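You operate a simulated robot arm through the tools that you are given. There is no shell and no other tool.

You are at the controls of a simulated robot arm. One attempt, no reset.

Task
Slip each letter into the file with its heading, and stand both files in their slots of the sorter.

It is judged by the outcome, as a careful person would: the job done as asked, and still so three seconds after it is handed in. It fails if anything else is knocked over, pushed out of place, dropped, spilled or broken.

Robot
A 7-joint arm with a two-finger parallel gripper, fixed in place. Base frame: the origin is at the foot of the arm, x ahead of it, y to its left, z up; the work surface is at about z = 750. Units: mm, rad, N and s.
Its first joint turns from -2.304 to 2.304 rad. Payload 3.91 kg.
The TCP is the grasp point between the finger pads, 30 mm short of the fingertips. In the tool frame z runs along the fingers and y along their closing line. The gripper opens to 110 mm. The fingers are 20 mm wide and 10 mm thick; the gripper's body (48 by 112 mm) begins 55 mm behind the TCP.
Orientation is that of the tool frame in the base frame, as a unit quaternion [w, x, y, z]. With the fingers straight down and closing along the base's y, the tool's x points along the base's -x, its y along +y and its z along -z.

Tools
- The arm moves only by the tool jog_arm. Its argument "targets" is a list of rows, each an object (a shift or turn left out is 0, a gripper value left out holds the last) with "offset": the shift along the tool's x, y, z in mm, a list of three; "delta_rot": the turn, a rotation vector about the tool's x, y, z in rad, a list of three. In form: [{"offset": [dx, dy, dz], "delta_rot": [rx, ry, rz]}, ...]. A call has 1 to 20 rows; each row is the pose to reach, as a shift and turn from the pose commanded when the call began, along the tool's axes at that moment. "jaw" is the gripper command, from -1 (fully open) to 1 (shut), values between in proportion, set as the call begins (left out, the last holds). Rows are played at 5 a second. More than 50 mm and 0.15 rad between two rows, or a gripper value outside its range, and nothing of the call is played. Where a pose cannot be reached the arm comes as near as it can. A force on the tool above 40 N (or 10 N above the force at the start of the call, whichever is more), or a blocked arm, ends the call early, and 0.2 s more pass. Each finger travels about 108 mm/s and halts on what it meets, pressing with about 38 N; the grip force reading is that of the motor and also rises with nothing between the fingers. The clock runs only during rows and for 0.2 s after the last one: add rows that repeat a pose to give the fingers time. It gives the time, the measured TCP pose, the force on the tool (base axes), the opening and the grip force at its end, in the units of the frame above (readings bear some noise), with the torque about the TCP (base axes, N m) and any sound that the robot's microphone picked up.
- Cameras (640 x 400 px; columns grow to the right, rows downward): "scene" is fixed at [400.5, 500.8, 1361.4]; the picture's right is [0.68, 0.73, 0.00], its down [0.61, -0.57, -0.54] and it looks along [-0.40, 0.37, -0.84] (base axes); focal length 273 px, centre (320, 200). "wrist" rides on the gripper at [72, 17, -103] in the tool frame; the picture's right is [-0.23, 0.97, 0.00], its down [-0.76, -0.18, -0.62] and it looks along [-0.61, -0.14, 0.78] (tool axes); focal length 222 px, centre (320, 200). There is no depth. A picture from a camera that has moved, and an enlarged one, comes with that camera's place and axes in the base frame and with its lens.
- snapshot(camera): a new picture of that camera. It takes no simulated time.
- inspect(camera, box): a new picture of the part [left, top, right, bottom] of that camera's present view, enlarged. It takes no simulated time.
- close_job(): hands the job in; it is judged then, once.

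Nothing tells you positions but the pictures and the camera data. Unless the task says otherwise, let go and move clear before handing in.

The tools are called after "Emit:" as a command line: name --argument value ..., lists and objects as JSON in quotes. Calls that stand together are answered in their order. jog_arm: Moves the arm, as the interface text tells. Its arguments: {"type":"object","properties":{"targets":{"type":"array","items":{"type":"object","properties":{"offset":{"type":"array","items":{"type":"number"}},"delta_rot":{"type":"array","items":{"type":"number"}}}}},"jaw":{"type":"number"}},"required":["targets"]} The other tools are called the same way: snapshot (camera) takes a picture; inspect (camera, box) takes an enlarged picture of a part of a camera's view; close_job () hands the job in.

At the start:

```text
t: 0.0
tool_pos: [156.3, 730.7, 1086.3]
orientation: [0.0, 0.0, 1.0, 0.0]
ft_force: [0.2, 0.1, 0.1]
moment: [0.01, -0.02, 0.03]
finger_gap: 110.1
grasp_force: 0.1
```

scene: 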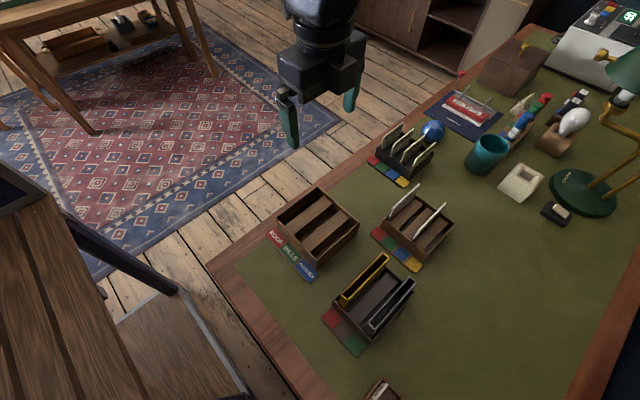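
wrist: 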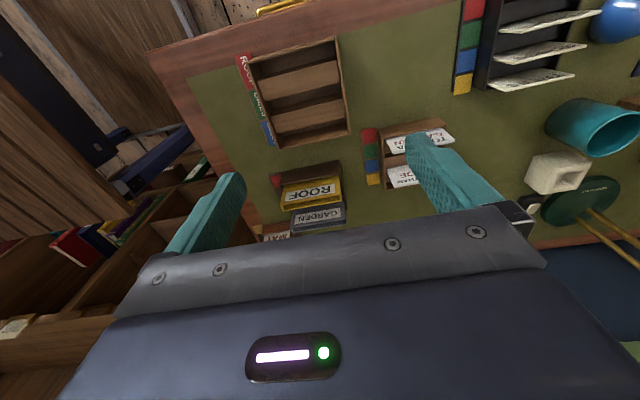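

I see a desk with a sorter (ROOF / BILLS / GARDEN labels), a holder with two files, and racks with letters. I'll look closer before moving.

Emit:
inspect --camera "scene" --box '[300, 230, 460, 330]'

Emit:
inspect --camera "scene" --box '[340, 170, 500, 270]'

Emit:
inspect --camera "scene" --box '[240, 180, 400, 280]'

Emit:
inspect --camera "scene" --box '[350, 90, 510, 190]'

Emit:
inspect --camera "scene" --box '[300, 300, 460, 400]'

Emit:
inspect --camera "wrist" --box '[220, 20, 380, 120]'

Emit:
inspect --camera "wrist" --box '[240, 140, 400, 240]'

Emit:
inspect --camera "wrist" --box '[350, 100, 510, 200]'

Emit:
inspect --camera "wrist" --box '[440, 0, 600, 100]'

```text
4.00 times, centred on (380, 280) of scene
camera zoom: at [400.5, 500.8, 1361.4], right [0.68, 0.73, 0.0], down [0.61, -0.57, -0.54], along [-0.4, 0.37, -0.84], focal length 1091 px, centre (80, -120)
```

zoom: 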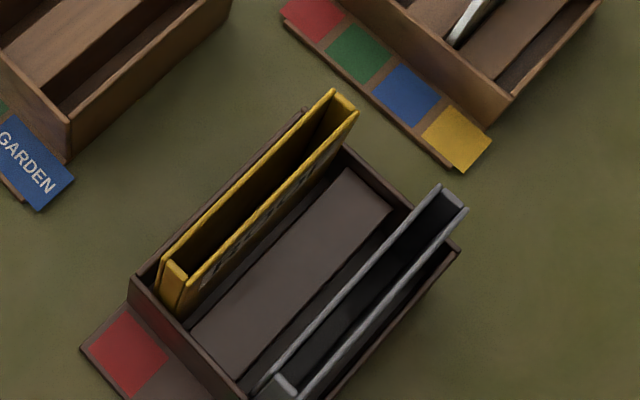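

```text
4.00 times, centred on (420, 220) of scene
camera zoom: at [400.5, 500.8, 1361.4], right [0.68, 0.73, 0.0], down [0.61, -0.57, -0.54], along [-0.4, 0.37, -0.84], focal length 1091 px, centre (-80, 120)
```

zoom: 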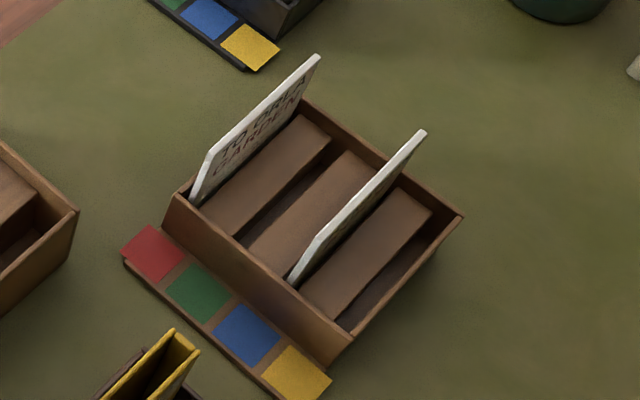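

```text
4.00 times, centred on (320, 230) of scene
camera zoom: at [400.5, 500.8, 1361.4], right [0.68, 0.73, 0.0], down [0.61, -0.57, -0.54], along [-0.4, 0.37, -0.84], focal length 1091 px, centre (320, 80)
```

zoom: 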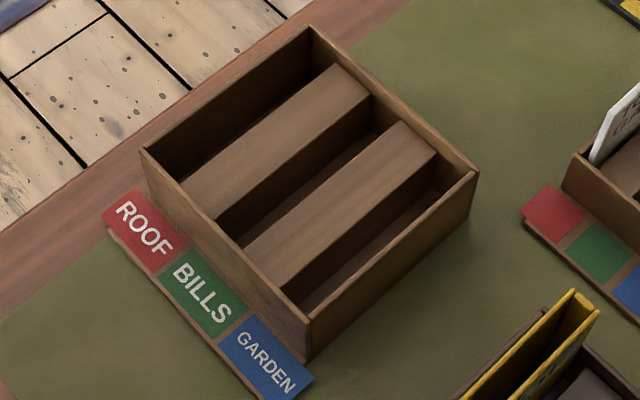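

```text
4.00 times, centred on (430, 140) of scene
camera zoom: at [400.5, 500.8, 1361.4], right [0.68, 0.73, 0.0], down [0.61, -0.57, -0.54], along [-0.4, 0.37, -0.84], focal length 1091 px, centre (-120, 440)
```

zoom: 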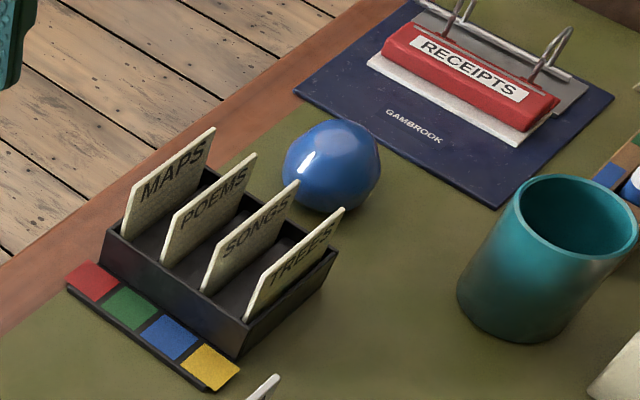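

```text
4.00 times, centred on (380, 350) of scene
camera zoom: at [400.5, 500.8, 1361.4], right [0.68, 0.73, 0.0], down [0.61, -0.57, -0.54], along [-0.4, 0.37, -0.84], focal length 1091 px, centre (80, -400)
```

zoom: 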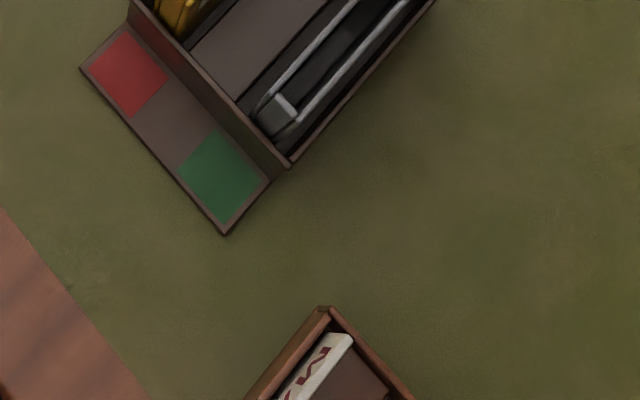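

```text
4.00 times, centred on (300, 70) of wrist
camera zoom: at [84.2, 749.0, 1189.8], right [0.23, 0.97, 0.0], down [0.76, -0.18, 0.62], along [0.61, -0.14, -0.78], focal length 888 px, centre (400, 720)
```

zoom: 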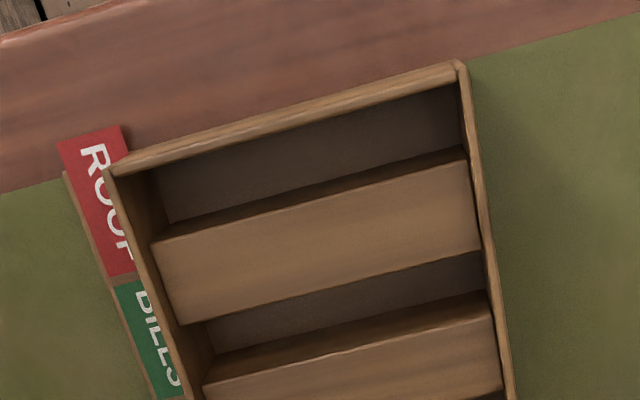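

```text
4.00 times, centred on (320, 190) of wrist
camera zoom: at [84.2, 749.0, 1189.8], right [0.23, 0.97, 0.0], down [0.76, -0.18, 0.62], along [0.61, -0.14, -0.78], focal length 888 px, centre (320, 240)
```

zoom: 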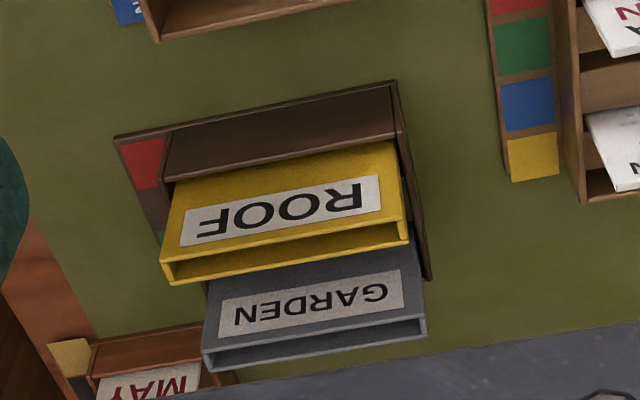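

```text
4.00 times, centred on (430, 150) of wrist
camera zoom: at [84.2, 749.0, 1189.8], right [0.23, 0.97, 0.0], down [0.76, -0.18, 0.62], along [0.61, -0.14, -0.78], focal length 888 px, centre (-120, 400)
```

zoom: 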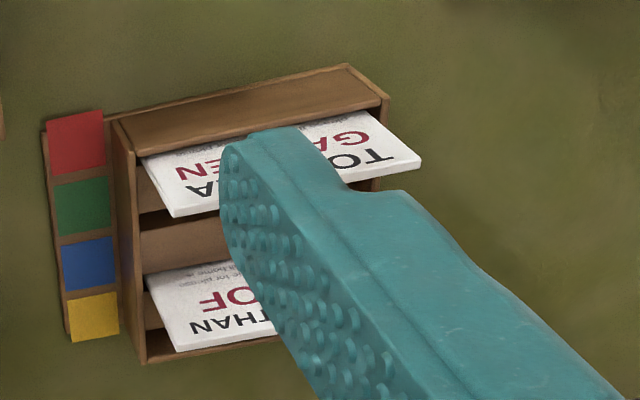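

```text
4.00 times, centred on (520, 50) of wrist
camera zoom: at [84.2, 749.0, 1189.8], right [0.23, 0.97, 0.0], down [0.76, -0.18, 0.62], along [0.61, -0.14, -0.78], focal length 888 px, centre (-480, 800)
```

zoom: 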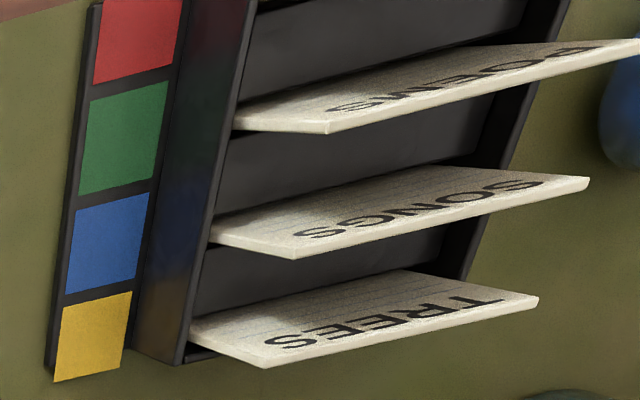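

The sorter seems axis-aligned: slots run along base y, with ROOF at low x and GARDEN at high x. The files and letters stand the same way, so I'll yaw the tool by 90° (camera toward the base) so the fingers close along x, then look again.

Emit:
jog_arm --targets '[{"delta_rot": [0, 0, -0.145]}, {"delta_rot": [0, 0, -0.29]}, {"delta_rot": [0, 0, -0.435]}, {"delta_rot": [0, 0, -0.58]}, {"delta_rot": [0, 0, -0.725]}, {"delta_rot": [0, 0, -0.87]}, {"delta_rot": [0, 0, -1.015]}, {"delta_rot": [0, 0, -1.16]}, {"delta_rot": [0, 0, -1.305]}, {"delta_rot": [0, 0, -1.45]}, {"delta_rot": [0, 0, -1.5708]}, {"delta_rot": [0, 0, -1.5708]}, {"delta_rot": [0, 0, -1.5708]}]'

Emit:
snapshot --camera "wrist"

Emit:
snapshot --camera "scene"

```text
t: 2.8
tool_pos: [156.2, 730.9, 1086.3]
orientation: [0.0, 0.708, -0.706, 0.001]
ft_force: [0.6, -0.6, 0.1]
moment: [0.02, -0.02, -0.01]
finger_gap: 110.0
grasp_force: 0.0
```

```text
taken
camera wrist: at [140.0, 659.4, 1189.6], right [-0.97, 0.23, 0.0], down [0.18, 0.76, 0.62], along [0.14, 0.61, -0.78], focal length 222 px, centre (320, 200)
```

wrist: 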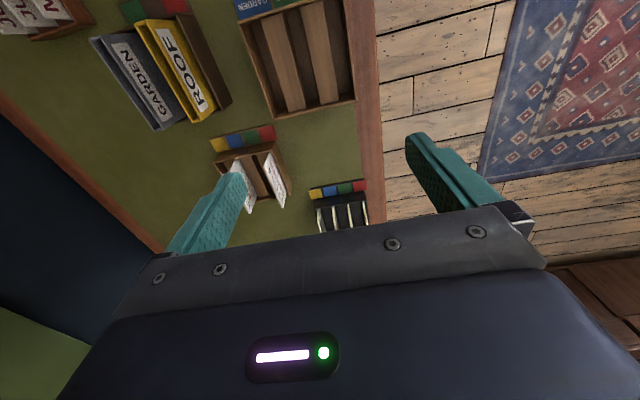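

```text
taken
```

scene: 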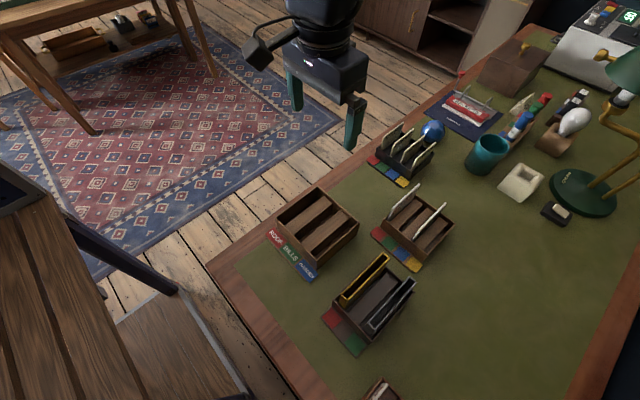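

The yaw is right. I'll move over between the racks to read the letters.

Emit:
jog_arm --targets '[{"offset": [-10, -35, 29]}, {"offset": [-20, -70, 58]}, {"offset": [-29, -104, 86]}, {"offset": [-29, -104, 86]}]'

Emit:
snapshot --camera "wrist"

Emit:
inspect --camera "wrist" --box '[220, 130, 380, 230]'

```text
t: 3.8
tool_pos: [259.9, 759.9, 1001.0]
orientation: [0.0, 0.707, -0.707, 0.0]
ft_force: [-0.4, 0.1, 0.0]
moment: [0.03, -0.03, 0.0]
finger_gap: 110.2
grasp_force: 0.0
```

```text
taken
camera wrist: at [243.0, 687.6, 1104.3], right [-0.97, 0.23, 0.0], down [0.18, 0.76, 0.62], along [0.14, 0.61, -0.78], focal length 222 px, centre (320, 200)
```

wrist: 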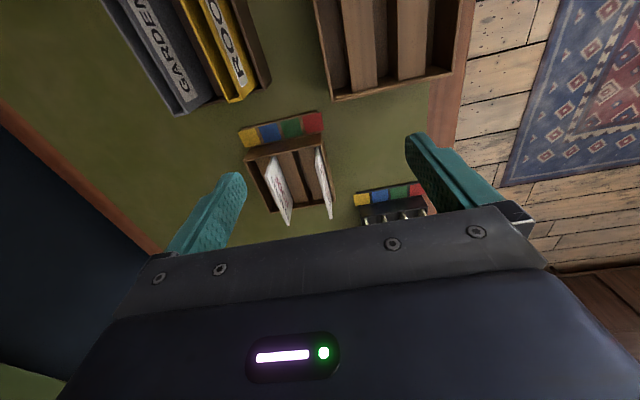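

```text
4.00 times, centred on (300, 180) of wrist
camera zoom: at [243.0, 687.6, 1104.3], right [-0.97, 0.23, 0.0], down [0.18, 0.76, 0.62], along [0.14, 0.61, -0.78], focal length 888 px, centre (400, 280)
```

zoom: 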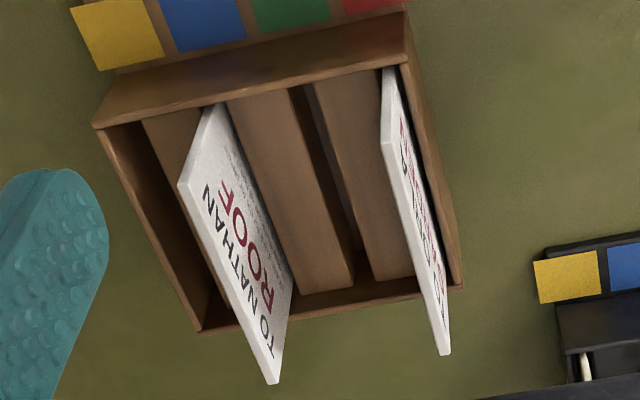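

The letters read "TO NATHAN – ROOF" (slot at higher x) and another GARDEN one (lower x). Next I get a close look at the sorter to measure its slots.

Emit:
jog_arm --targets '[{"offset": [32, 21.2, 14.2]}, {"offset": [64, 42.4, 28.4]}, {"offset": [96, 63.6, 42.6]}, {"offset": [128, 84.8, 56.8]}, {"offset": [160, 106, 71]}, {"offset": [160, 106, 71]}]'

Emit:
snapshot --camera "wrist"

Emit:
inspect --camera "wrist" --box '[200, 100, 440, 250]'

```text
t: 5.2
tool_pos: [156.3, 599.8, 929.6]
orientation: [0.0, -0.707, 0.708, 0.001]
ft_force: [-0.5, 0.8, 0.6]
moment: [-0.01, -0.01, 0.0]
finger_gap: 109.9
grasp_force: 0.1
```

```text
taken
camera wrist: at [139.0, 528.2, 1032.9], right [-0.97, 0.23, 0.0], down [0.18, 0.76, 0.62], along [0.14, 0.61, -0.78], focal length 222 px, centre (320, 200)
```

wrist: 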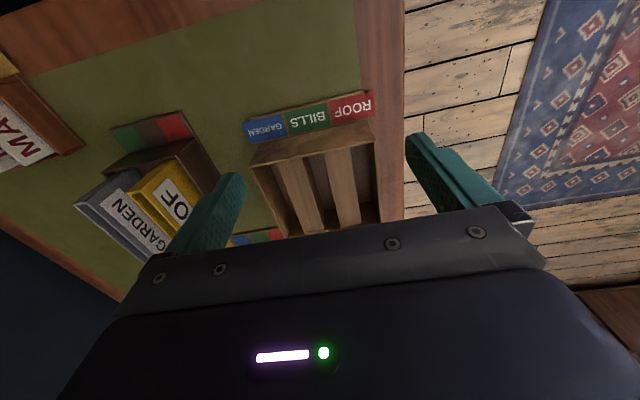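

```text
2.67 times, centred on (320, 175) of wrist
camera zoom: at [139.0, 528.2, 1032.9], right [-0.97, 0.23, 0.0], down [0.18, 0.76, 0.62], along [0.14, 0.61, -0.78], focal length 592 px, centre (320, 267)
```

zoom: 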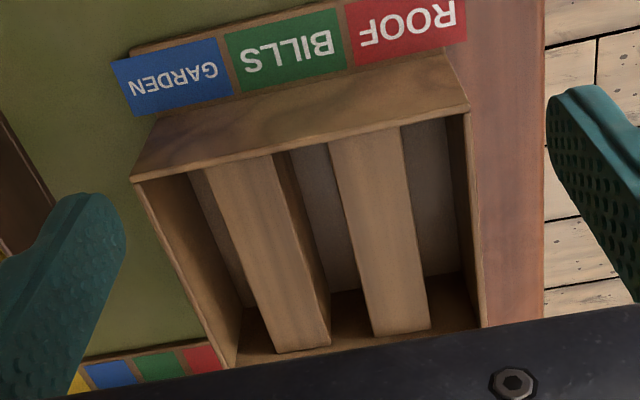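

Sorter: x≈106–245, y≈635–760, rim z≈815, slots about 22 mm wide centred at x≈122.8 (ROOF) and x≈228.7 (GARDEN). Next I look at the file rack.

Emit:
jog_arm --targets '[{"offset": [5, -20, -25]}, {"offset": [14, -60, -25]}, {"offset": [22, -105, -25]}, {"offset": [30, -150, -25]}, {"offset": [38, -196, -25]}, {"offset": [38, -196, -25]}]'

Emit:
snapshot --camera "wrist"

Emit:
inspect --camera "wrist" --box '[220, 120, 412, 240]'

```text
t: 6.6
tool_pos: [350.7, 563.9, 951.9]
orientation: [0.0, 0.708, -0.706, 0.0]
ft_force: [0.4, 0.3, 0.2]
moment: [-0.01, -0.01, 0.01]
finger_gap: 110.0
grasp_force: 0.0
```

```text
taken
camera wrist: at [334.2, 490.9, 1055.8], right [-0.97, 0.23, 0.0], down [0.18, 0.76, 0.62], along [0.14, 0.61, -0.78], focal length 222 px, centre (320, 200)
```

wrist: 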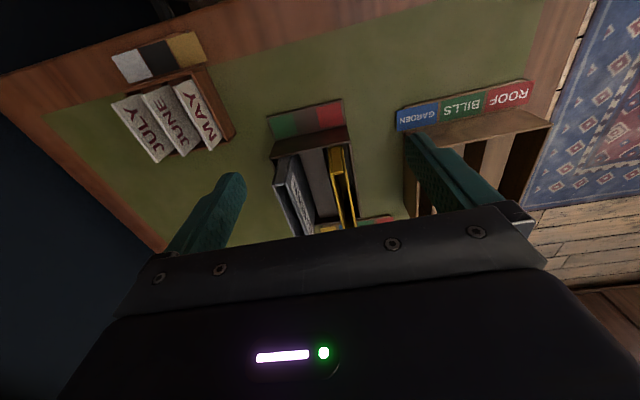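

```text
3.33 times, centred on (316, 180) of wrist
camera zoom: at [334.2, 490.9, 1055.8], right [-0.97, 0.23, 0.0], down [0.18, 0.76, 0.62], along [0.14, 0.61, -0.78], focal length 740 px, centre (333, 267)
```

zoom: 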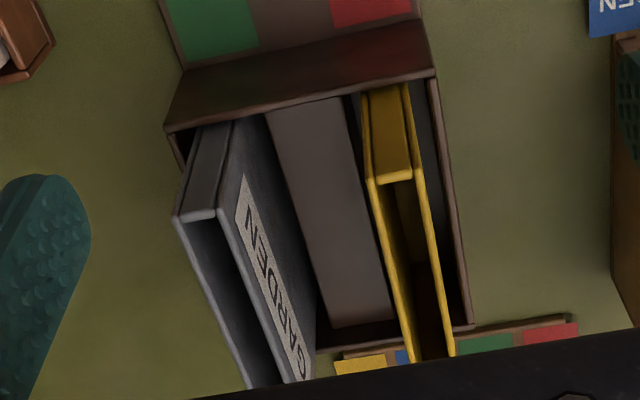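

Yellow ROOF file: x≈337–352, y≈609–725, top z≈865; grey GARDEN file: x≈399–414. I'll hover above the yellow file with a partial opening to check alignment.

Emit:
jog_arm --targets '[{"offset": [-35, 2, 8]}, {"offset": [-70, 4, 16]}, {"offset": [-105.3, 6.3, 24.3]}, {"offset": [-105.3, 6.3, 24.3]}, {"offset": [-105.3, 6.3, 24.3]}]' --jaw -0.16

Emit:
inspect --camera "wrist" --box '[200, 100, 440, 250]'

Emit:
inspect --camera "scene" --box '[280, 180, 480, 305]'

```text
t: 7.8
tool_pos: [342.4, 666.3, 929.2]
orientation: [0.0, 0.707, -0.707, 0.0]
ft_force: [0.2, 0.2, -0.6]
moment: [-0.01, -0.02, -0.03]
finger_gap: 63.7
grasp_force: 0.1
```

```text
2.67 times, centred on (320, 175) of wrist
camera zoom: at [326.2, 594.9, 1032.4], right [-0.97, 0.23, 0.0], down [0.18, 0.76, 0.62], along [0.14, 0.61, -0.78], focal length 592 px, centre (320, 267)
```

zoom: 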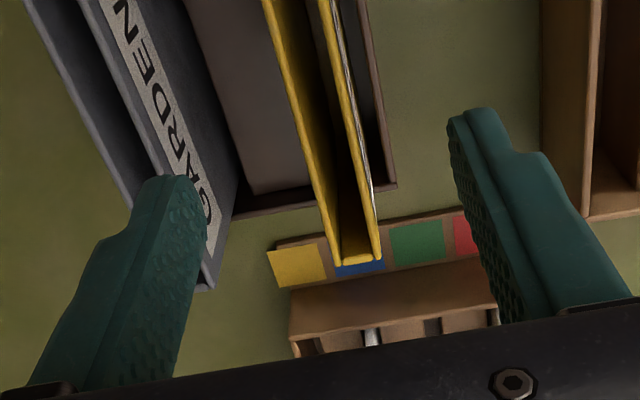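

```text
3.20 times, centred on (380, 242) of scene
camera zoom: at [400.5, 500.8, 1361.4], right [0.68, 0.73, 0.0], down [0.61, -0.57, -0.54], along [-0.4, 0.37, -0.84], focal length 873 px, centre (128, 64)
```

zoom: 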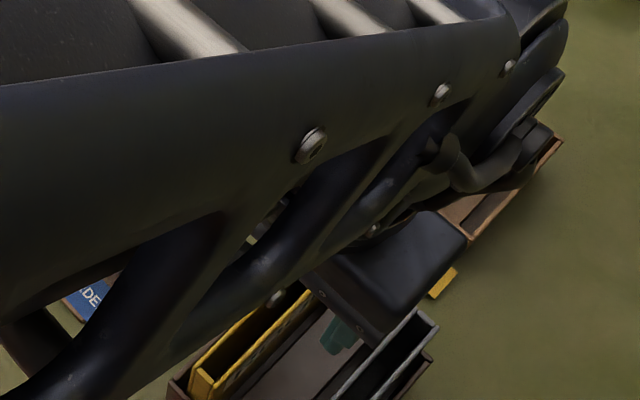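

Aligned within a millimetre or so (file centre x≈343.5). I descend so the fingertips stay just above the rack rim, then grip.

Emit:
jog_arm --targets '[{"offset": [0, 0, 25]}, {"offset": [0, 0, 50]}, {"offset": [0, 0, 77]}, {"offset": [0, 0, 77]}, {"offset": [0, 0, 77]}]'

Emit:
inspect --camera "wrist" --box '[200, 100, 440, 250]'

```text
t: 9.0
tool_pos: [343.0, 667.4, 853.4]
orientation: [0.0, -0.706, 0.708, 0.001]
ft_force: [-0.3, -0.3, 0.4]
moment: [0.0, -0.02, 0.02]
finger_gap: 63.8
grasp_force: 0.0
```

```text
2.67 times, centred on (320, 175) of wrist
camera zoom: at [326.8, 594.9, 956.8], right [-0.97, 0.23, 0.0], down [0.18, 0.76, 0.62], along [0.14, 0.61, -0.78], focal length 592 px, centre (320, 267)
```

zoom: 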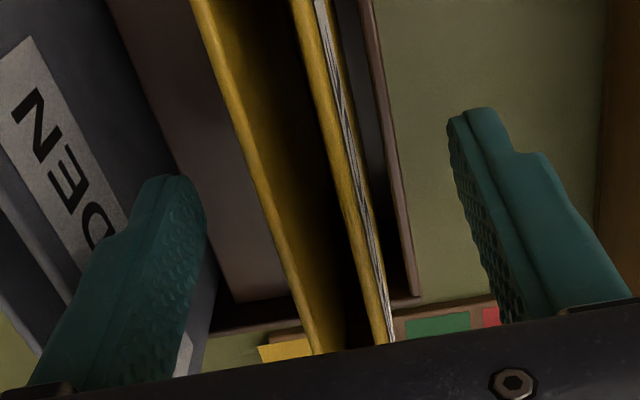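

Emit:
jog_arm --targets '[{"offset": [0, 0, 77]}, {"offset": [0, 0, 77]}, {"offset": [0, 0, 77]}, {"offset": [0, 0, 77]}]' --jaw 1

Emit:
inspect --camera "wrist" --box '[200, 100, 440, 250]'

```text
refused: row 1 steps farther than a row can; nothing moved
```

```text
2.67 times, centred on (320, 175) of wrist
camera zoom: at [326.8, 594.9, 956.8], right [-0.97, 0.23, 0.0], down [0.18, 0.76, 0.62], along [0.14, 0.61, -0.78], focal length 592 px, centre (320, 267)
```

zoom: 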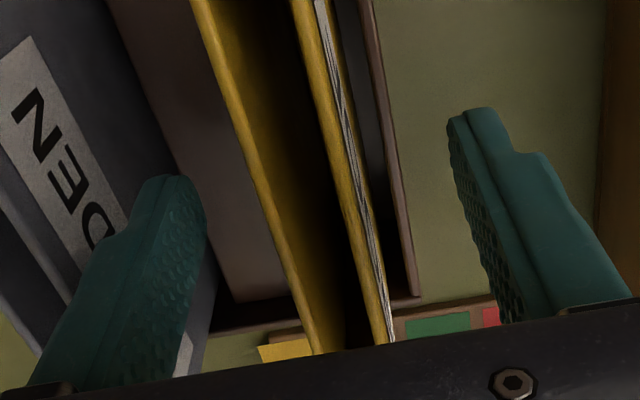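

That call was refused, and rightly: offsets are relative to each call's start, so holding position means zero offset. Closing now in place.

Emit:
jog_arm --targets '[{"offset": [0, 0, 0]}, {"offset": [0, 0, 0]}, {"offset": [0, 0, 0]}, {"offset": [0, 0, 0]}]' --jaw 1

Emit:
inspect --camera "wrist" --box '[200, 100, 440, 250]'

```text
t: 10.0
tool_pos: [343.1, 666.4, 854.0]
orientation: [0.0, 0.708, -0.707, 0.0]
ft_force: [0.3, 1.4, -0.4]
moment: [0.03, 0.01, -0.02]
finger_gap: 17.2
grasp_force: 38.5
```

```text
2.67 times, centred on (320, 175) of wrist
camera zoom: at [326.8, 594.9, 956.8], right [-0.97, 0.23, 0.0], down [0.18, 0.76, 0.62], along [0.14, 0.61, -0.78], focal length 592 px, centre (320, 267)
```

zoom: 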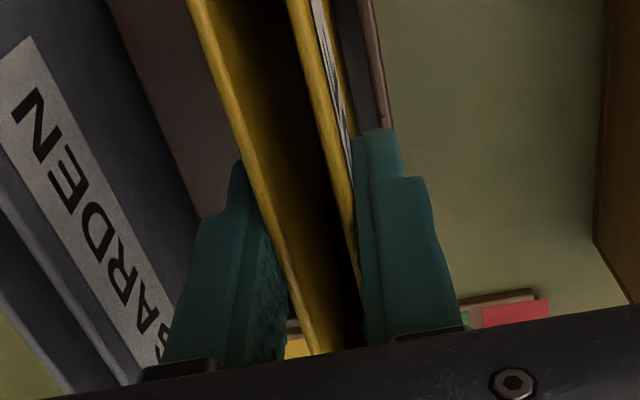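

Gripped at 17.2 mm thickness. Lifting straight up.

Emit:
jog_arm --targets '[{"offset": [0, 0, -10]}, {"offset": [0, 0, -30]}, {"offset": [0, 0, -60]}, {"offset": [0, 0, -90]}, {"offset": [0, 0, -90]}]'

Emit:
snapshot --camera "wrist"

Emit:
snapshot --camera "scene"

```text
t: 11.2
tool_pos: [343.4, 666.0, 943.9]
orientation: [0.0, 0.707, -0.707, 0.0]
ft_force: [0.1, 0.5, 0.1]
moment: [0.02, 0.0, 0.01]
finger_gap: 17.4
grasp_force: 38.4
```

```text
taken
camera wrist: at [327.1, 595.5, 1047.4], right [-0.97, 0.23, 0.0], down [0.18, 0.76, 0.62], along [0.14, 0.61, -0.78], focal length 222 px, centre (320, 200)
```

wrist: 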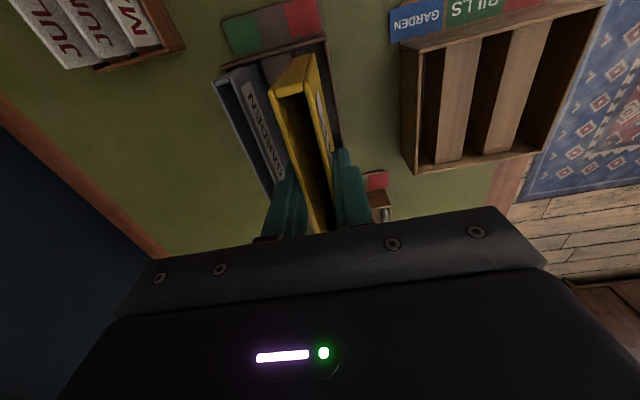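

```text
taken
```

scene: 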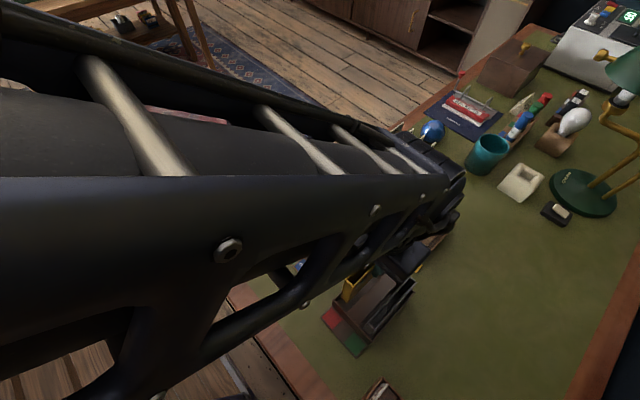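

The file is held upright. I carry it over to the ROOF slot and hover.

Emit:
jog_arm --targets '[{"offset": [-6, 44, 0]}, {"offset": [-12, 88, 0]}, {"offset": [-19, 132, 0]}, {"offset": [-25, 176, 0]}, {"offset": [-31, 221, 0]}, {"offset": [-31, 221, 0]}, {"offset": [-31, 221, 0]}]'

Emit:
inspect --camera "wrist" --box '[200, 0, 440, 150]'

Emit:
inspect --camera "wrist" --box '[200, 100, 440, 250]'

Emit:
inspect --camera "scene" --box '[220, 120, 460, 270]'

```text
t: 12.8
tool_pos: [122.6, 700.3, 942.2]
orientation: [0.001, -0.707, 0.707, 0.0]
ft_force: [0.4, -0.8, -1.3]
moment: [0.02, 0.0, 0.01]
finger_gap: 17.2
grasp_force: 38.0
```

```text
2.67 times, centred on (320, 75) of wrist
camera zoom: at [106.2, 627.8, 1045.2], right [-0.97, 0.23, 0.0], down [0.18, 0.76, 0.62], along [0.14, 0.61, -0.78], focal length 592 px, centre (320, 533)
```

zoom: 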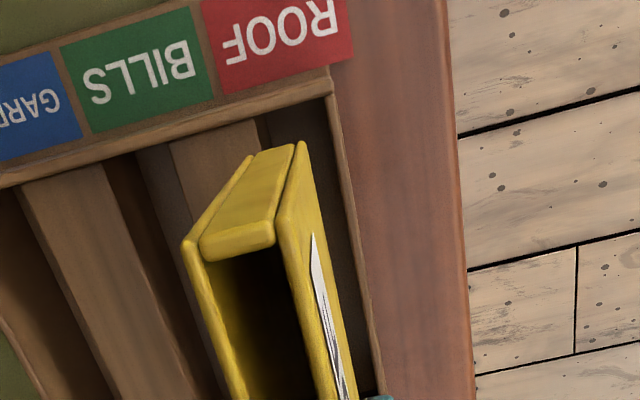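

```text
2.67 times, centred on (320, 175) of wrist
camera zoom: at [106.2, 627.8, 1045.2], right [-0.97, 0.23, 0.0], down [0.18, 0.76, 0.62], along [0.14, 0.61, -0.78], focal length 592 px, centre (320, 267)
```

zoom: 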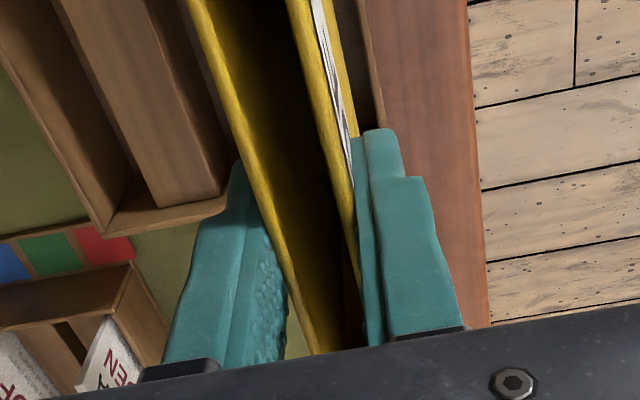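

```text
2.67 times, centred on (340, 195) of scene
camera zoom: at [400.5, 500.8, 1361.4], right [0.68, 0.73, 0.0], down [0.61, -0.57, -0.54], along [-0.4, 0.37, -0.84], focal length 728 px, centre (267, 213)
```

zoom: 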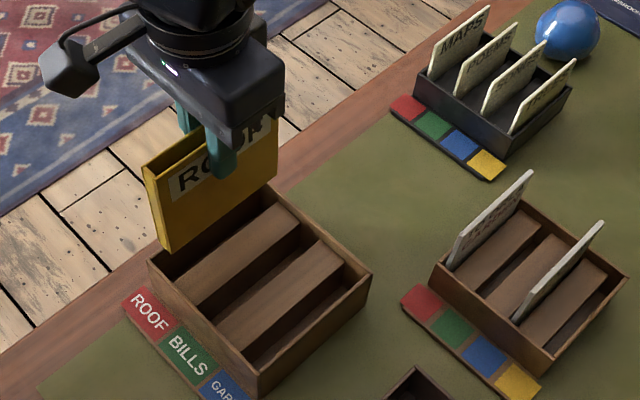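

The file hovers over the ROOF slot. Measuring, the slot centre is nearer x≈120.5 and the file needs about 4 mm less y; I'll adjust, lower a bit and inspect closely.

Emit:
jog_arm --targets '[{"offset": [4, 2, 0]}, {"offset": [4, 2, 10]}, {"offset": [4, 2, 20]}, {"offset": [4, 2, 20]}]'

Emit:
inspect --camera "wrist" --box '[240, 20, 368, 100]'

Emit:
inspect --camera "scene" --box '[260, 160, 388, 240]'

```text
t: 13.8
tool_pos: [122.0, 695.4, 922.1]
orientation: [0.0, 0.708, -0.706, 0.0]
ft_force: [0.6, -0.4, -0.7]
moment: [0.05, -0.03, 0.0]
finger_gap: 17.5
grasp_force: 38.2
```

```text
5.00 times, centred on (304, 60) of wrist
camera zoom: at [105.2, 623.7, 1025.9], right [-0.97, 0.23, 0.0], down [0.18, 0.76, 0.62], along [0.14, 0.61, -0.78], focal length 1111 px, centre (400, 900)
```

zoom: 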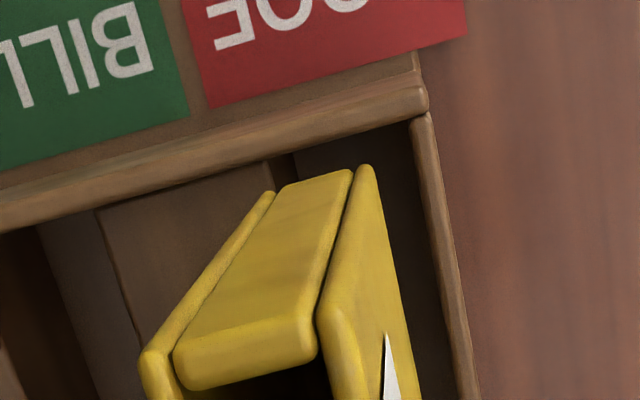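

```text
5.00 times, centred on (324, 200) of scene
camera zoom: at [400.5, 500.8, 1361.4], right [0.68, 0.73, 0.0], down [0.61, -0.57, -0.54], along [-0.4, 0.37, -0.84], focal length 1364 px, centre (300, 200)
```

zoom: 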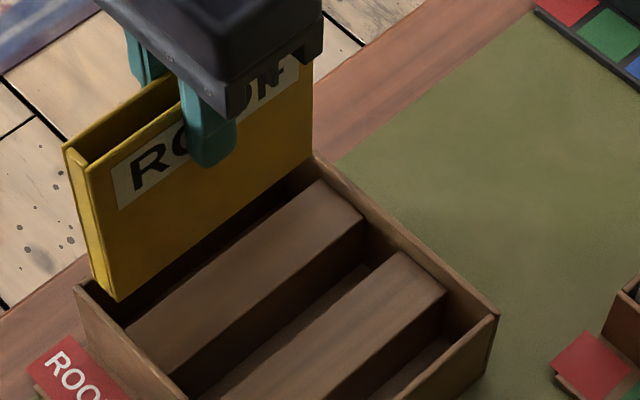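

Emit:
inspect --camera "scene" --box '[300, 170, 348, 200]'

Emit:
inspect --camera "scene" --box '[268, 195, 316, 225]'

```text
13.33 times, centred on (324, 185) of scene
camera zoom: at [400.5, 500.8, 1361.4], right [0.68, 0.73, 0.0], down [0.61, -0.57, -0.54], along [-0.4, 0.37, -0.84], focal length 3638 px, centre (267, 400)
```

zoom: 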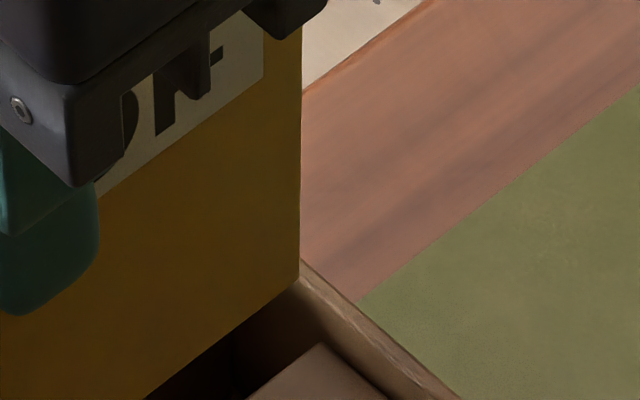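

```text
13.33 times, centred on (292, 210) of scene
camera zoom: at [400.5, 500.8, 1361.4], right [0.68, 0.73, 0.0], down [0.61, -0.57, -0.54], along [-0.4, 0.37, -0.84], focal length 3638 px, centre (693, 67)
```

zoom: 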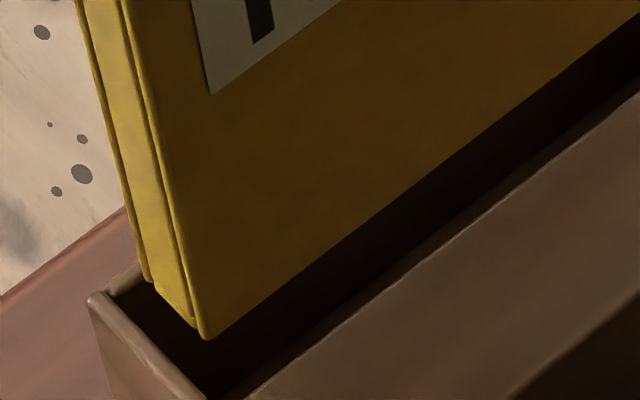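

The gaps at both y ends look comfortable (~3–4 mm each); I need about 2.7 mm more toward −x. Shifting then starting the insertion.

Emit:
jog_arm --targets '[{"offset": [0, 2.7, 0]}, {"offset": [0, 2.7, 0]}, {"offset": [0, 2.7, 4]}, {"offset": [0, 2.7, 4]}]'

Emit:
inspect --camera "wrist" --box '[264, 20, 360, 80]'

Emit:
inspect --camera "scene" --box '[268, 195, 316, 225]'

```text
t: 14.8
tool_pos: [118.5, 695.2, 918.8]
orientation: [0.0, 0.707, -0.707, 0.0]
ft_force: [-0.4, 0.1, -0.9]
moment: [-0.01, -0.02, 0.01]
finger_gap: 17.3
grasp_force: 37.8
```

```text
6.67 times, centred on (312, 50) of wrist
camera zoom: at [102.1, 623.3, 1022.2], right [-0.97, 0.23, 0.0], down [0.18, 0.76, 0.62], along [0.14, 0.61, -0.78], focal length 1481 px, centre (373, 1200)
```

zoom: 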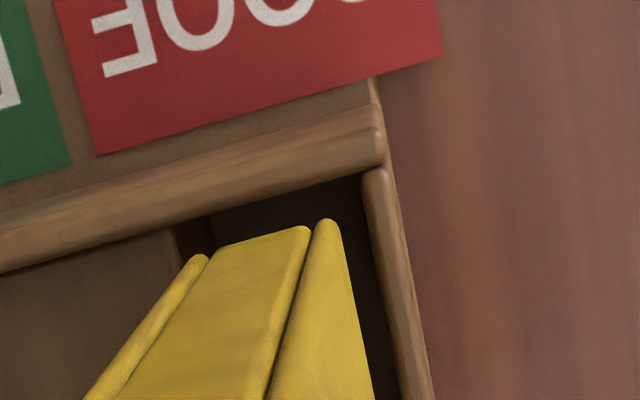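

```text
13.33 times, centred on (292, 210) of scene
camera zoom: at [400.5, 500.8, 1361.4], right [0.68, 0.73, 0.0], down [0.61, -0.57, -0.54], along [-0.4, 0.37, -0.84], focal length 3638 px, centre (693, 67)
```

zoom: 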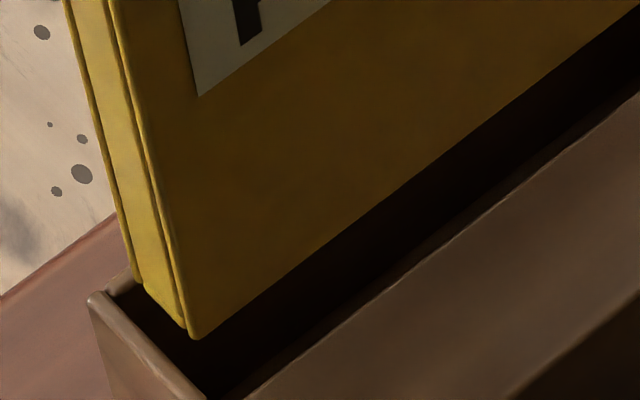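

Centred now. Lowering the file into the slot until it seats.

Emit:
jog_arm --targets '[{"offset": [0, 0, 10]}, {"offset": [0, 0, 20]}, {"offset": [0, 0, 30]}, {"offset": [0, 0, 40]}, {"offset": [0, 0, 50]}, {"offset": [0, 0, 56]}, {"offset": [0, 0, 60]}, {"offset": [0, 0, 60]}]'

Emit:
inspect --camera "scene" --box '[260, 160, 388, 240]'

```text
t: 16.6
tool_pos: [117.5, 694.5, 858.3]
orientation: [-0.001, 0.708, -0.706, 0.0]
ft_force: [-1.0, 0.3, -0.2]
moment: [-0.02, 0.01, -0.03]
finger_gap: 17.3
grasp_force: 37.7
```

```text
5.00 times, centred on (324, 200) of scene
camera zoom: at [400.5, 500.8, 1361.4], right [0.68, 0.73, 0.0], down [0.61, -0.57, -0.54], along [-0.4, 0.37, -0.84], focal length 1364 px, centre (300, 200)
```

zoom: 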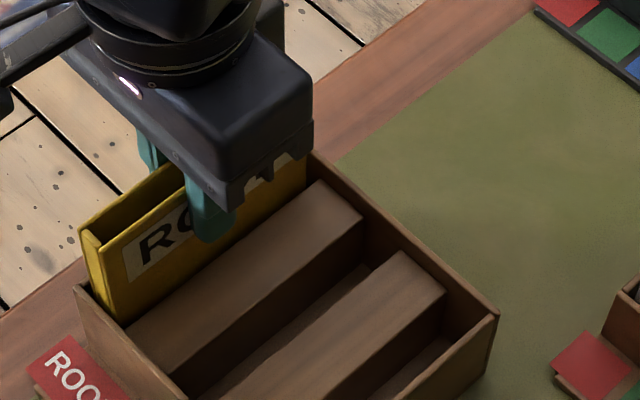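

No contact yet; nearly at seated height. Lowering slowly.

Emit:
jog_arm --targets '[{"offset": [0, 0, 1.5]}, {"offset": [0, 0, 3]}, {"offset": [0, 0, 4]}, {"offset": [0, 0, 5]}, {"offset": [0, 0, 5]}]'

```text
t: 17.8
tool_pos: [120.3, 695.0, 853.0]
orientation: [0.001, -0.707, 0.708, 0.0]
ft_force: [0.5, 0.0, -1.0]
moment: [0.01, -0.01, 0.03]
finger_gap: 17.5
grasp_force: 37.7
```

Emit:
jog_arm --targets '[{"offset": [0, 0, 0.7]}, {"offset": [0, 0, 1.4]}, {"offset": [0, 0, 2.1]}, {"offset": [0, 0, 2.1]}]'

Emit:
inspect --camera "wrist" --box '[200, 20, 392, 140]'

Emit:
inspect --camera "scene" --box '[264, 180, 328, 220]'

```text
t: 18.8
tool_pos: [118.6, 696.1, 853.5]
orientation: [0.0, 0.707, -0.707, 0.0]
ft_force: [-1.2, -6.9, 20.5]
moment: [-0.59, 0.14, 0.0]
finger_gap: 17.1
grasp_force: 38.0
```

```text
3.33 times, centred on (296, 80) of wrist
camera zoom: at [101.9, 622.8, 956.6], right [-0.97, 0.23, 0.0], down [0.18, 0.76, 0.62], along [0.14, 0.61, -0.78], focal length 740 px, centre (400, 600)
```

zoom: 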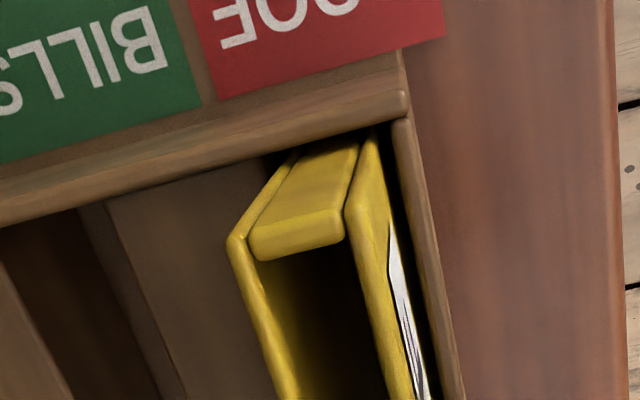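

```text
10.00 times, centred on (296, 200) of scene
camera zoom: at [400.5, 500.8, 1361.4], right [0.68, 0.73, 0.0], down [0.61, -0.57, -0.54], along [-0.4, 0.37, -0.84], focal length 2728 px, centre (560, 200)
```

zoom: 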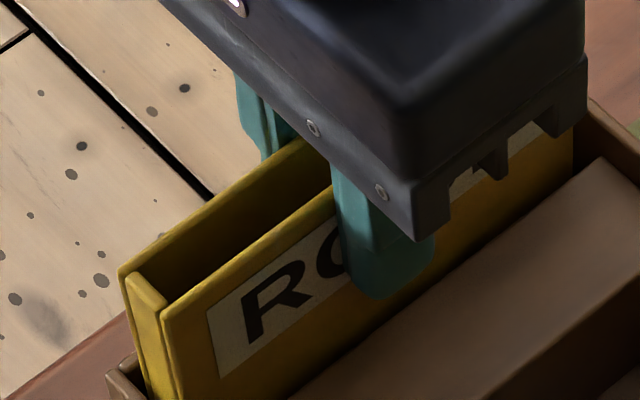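

The floor contact (≈20 N) shows it is seated. I relieve the press and release.

Emit:
jog_arm --targets '[{"offset": [0, 0, -1.8]}, {"offset": [0, 0, -1.8]}]'

Emit:
jog_arm --targets '[{"offset": [0, 0, 0]}, {"offset": [0, 0, 0]}, {"offset": [0, 0, 0]}]' --jaw 0.09

Emit:
jog_arm --targets '[{"offset": [0, 0, -20]}, {"offset": [0, 0, -50]}, {"offset": [0, 0, -90]}, {"offset": [0, 0, -90]}]'

Emit:
snapshot --camera "wrist"

Emit:
inspect --camera "scene" --box '[240, 150, 400, 250]'

```text
t: 19.4
tool_pos: [118.0, 694.6, 852.8]
orientation: [-0.001, 0.707, -0.707, 0.0]
ft_force: [-1.0, -0.4, -0.8]
moment: [-0.02, 0.02, 0.03]
finger_gap: 17.3
grasp_force: 38.2
```

```text
t: 20.2
tool_pos: [118.7, 695.7, 854.8]
orientation: [-0.001, -0.707, 0.707, 0.0]
ft_force: [0.8, -0.1, -0.2]
moment: [0.0, 0.02, 0.01]
finger_gap: 50.1
grasp_force: 0.1
```

```text
t: 21.2
tool_pos: [119.4, 693.5, 944.1]
orientation: [0.0, -0.707, 0.707, 0.0]
ft_force: [0.5, -0.5, 0.0]
moment: [-0.04, 0.01, 0.01]
finger_gap: 50.2
grasp_force: 0.1
```

```text
taken
camera wrist: at [102.3, 621.3, 1047.9], right [-0.97, 0.23, 0.0], down [0.18, 0.76, 0.62], along [0.14, 0.61, -0.78], focal length 222 px, centre (320, 200)
```

wrist: 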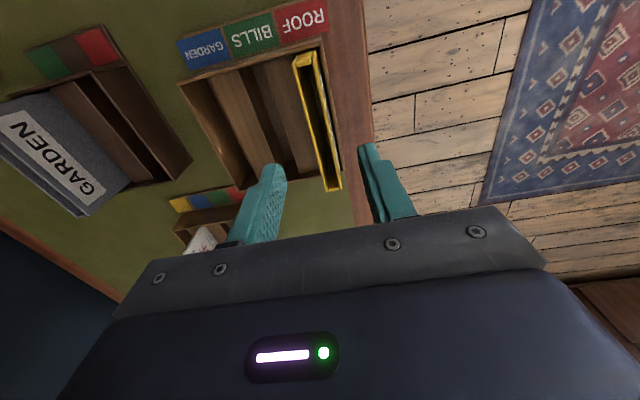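

```text
4.00 times, centred on (320, 200) of scene
camera zoom: at [400.5, 500.8, 1361.4], right [0.68, 0.73, 0.0], down [0.61, -0.57, -0.54], along [-0.4, 0.37, -0.84], focal length 1091 px, centre (320, 200)
```

zoom: 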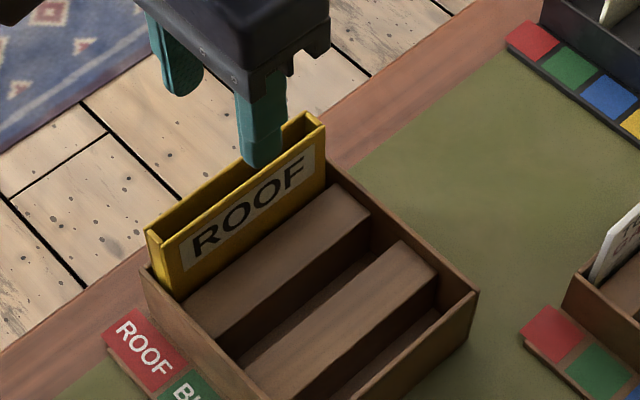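

ROOF file is standing in its slot. Next, the grey GARDEN file: move above it and check alignment.

Emit:
jog_arm --targets '[{"offset": [4, -42, 0]}, {"offset": [8, -84, 0]}, {"offset": [12, -126, 0]}, {"offset": [16, -168, 0]}, {"offset": [20, -210, 0]}, {"offset": [24, -250, 0]}, {"offset": [27, -288.5, 0]}, {"offset": [27, -288.5, 14]}, {"offset": [27, -288.5, 14]}]' --jaw -0.16

Emit:
inspect --camera "wrist" --box '[200, 100, 440, 250]'

Emit:
inspect --camera "wrist" --box '[200, 0, 440, 150]'

```text
t: 23.2
tool_pos: [407.3, 668.7, 929.6]
orientation: [0.0, 0.708, -0.706, 0.0]
ft_force: [-0.1, -0.3, 0.0]
moment: [-0.01, -0.01, -0.01]
finger_gap: 63.6
grasp_force: 0.0
```

```text
2.67 times, centred on (320, 175) of wrist
camera zoom: at [390.9, 596.8, 1033.3], right [-0.97, 0.23, 0.0], down [0.18, 0.76, 0.62], along [0.14, 0.61, -0.78], focal length 592 px, centre (320, 267)
```

zoom: 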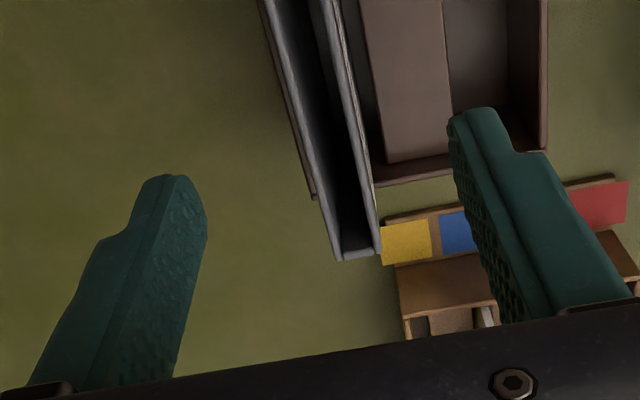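

```text
2.67 times, centred on (320, 75) of wrist
camera zoom: at [390.9, 596.8, 1033.3], right [-0.97, 0.23, 0.0], down [0.18, 0.76, 0.62], along [0.14, 0.61, -0.78], focal length 592 px, centre (320, 533)
```

zoom: 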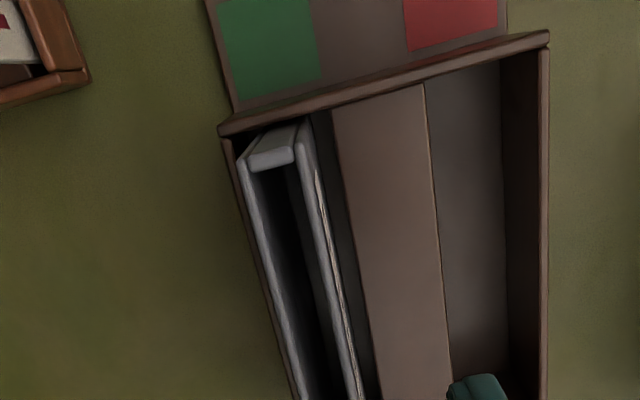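

Aligned. Descending and gripping the GARDEN file.

Emit:
jog_arm --targets '[{"offset": [0, 0.5, 25]}, {"offset": [0, 0.5, 50]}, {"offset": [0, 0.5, 76]}, {"offset": [0, 0.5, 76]}]'

Emit:
jog_arm --targets '[{"offset": [0, 0, 0]}, {"offset": [0, 0, 0]}, {"offset": [0, 0, 0]}, {"offset": [0, 0, 0]}]' --jaw 1

Emit:
inspect --camera "wrist" --box '[200, 100, 440, 250]'

```text
t: 24.2
tool_pos: [408.8, 668.9, 853.5]
orientation: [0.0, -0.707, 0.707, 0.0]
ft_force: [0.3, -0.4, -0.2]
moment: [0.0, 0.0, 0.01]
finger_gap: 64.1
grasp_force: 0.0
```

```text
t: 25.2
tool_pos: [408.3, 670.2, 854.8]
orientation: [0.0, -0.707, 0.707, 0.0]
ft_force: [0.0, -0.3, -0.7]
moment: [-0.02, 0.02, -0.02]
finger_gap: 17.1
grasp_force: 37.6
```

```text
2.67 times, centred on (320, 175) of wrist
camera zoom: at [391.2, 596.7, 957.1], right [-0.97, 0.23, 0.0], down [0.18, 0.76, 0.62], along [0.14, 0.61, -0.78], focal length 592 px, centre (320, 267)
```

zoom: 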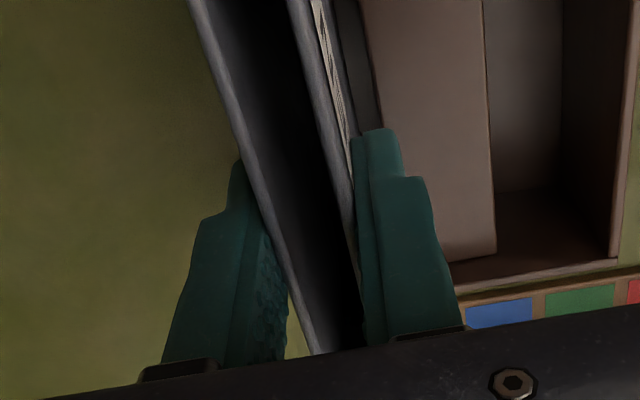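

Lifting and carrying it over the GARDEN slot.

Emit:
jog_arm --targets '[{"offset": [0, 0, -10]}, {"offset": [0, 0, -35]}, {"offset": [0, 0, -65]}, {"offset": [0, 0, -90]}, {"offset": [-7, 44, -90]}, {"offset": [-14, 88, -90]}, {"offset": [-21, 133, -90]}, {"offset": [-28, 178, -90]}, {"offset": [-28, 178, -90]}, {"offset": [-28, 178, -70]}, {"offset": [-28, 178, -70]}, {"offset": [-28, 178, -70]}]'

Emit:
inspect --camera "wrist" --box '[240, 20, 368, 100]'

Emit:
inspect --camera "scene" --box '[280, 170, 408, 250]'

```text
t: 27.8
tool_pos: [230.6, 693.2, 924.1]
orientation: [0.0, 0.707, -0.707, 0.0]
ft_force: [0.4, 0.9, -1.9]
moment: [-0.01, -0.01, 0.04]
finger_gap: 17.3
grasp_force: 37.8
```

```text
5.00 times, centred on (304, 60) of wrist
camera zoom: at [213.6, 622.6, 1027.7], right [-0.97, 0.23, 0.0], down [0.18, 0.76, 0.62], along [0.14, 0.61, -0.78], focal length 1111 px, centre (400, 900)
```

zoom: 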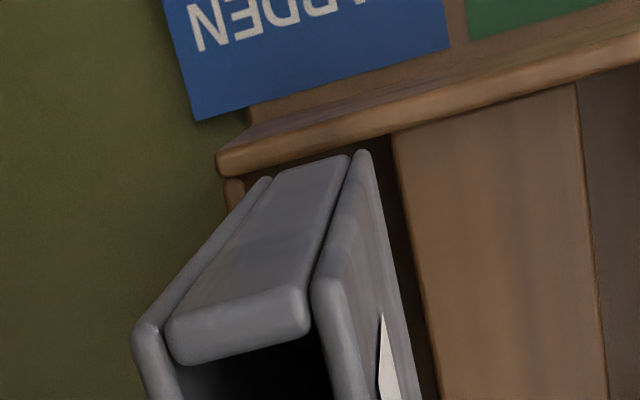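

```text
5.00 times, centred on (344, 210) of scene
camera zoom: at [400.5, 500.8, 1361.4], right [0.68, 0.73, 0.0], down [0.61, -0.57, -0.54], along [-0.4, 0.37, -0.84], focal length 1364 px, centre (200, 150)
```

zoom: 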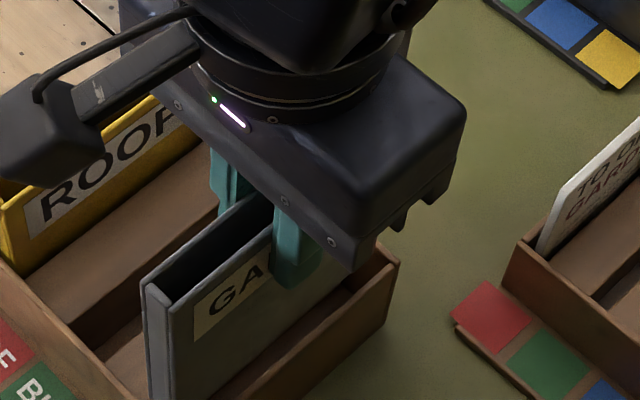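

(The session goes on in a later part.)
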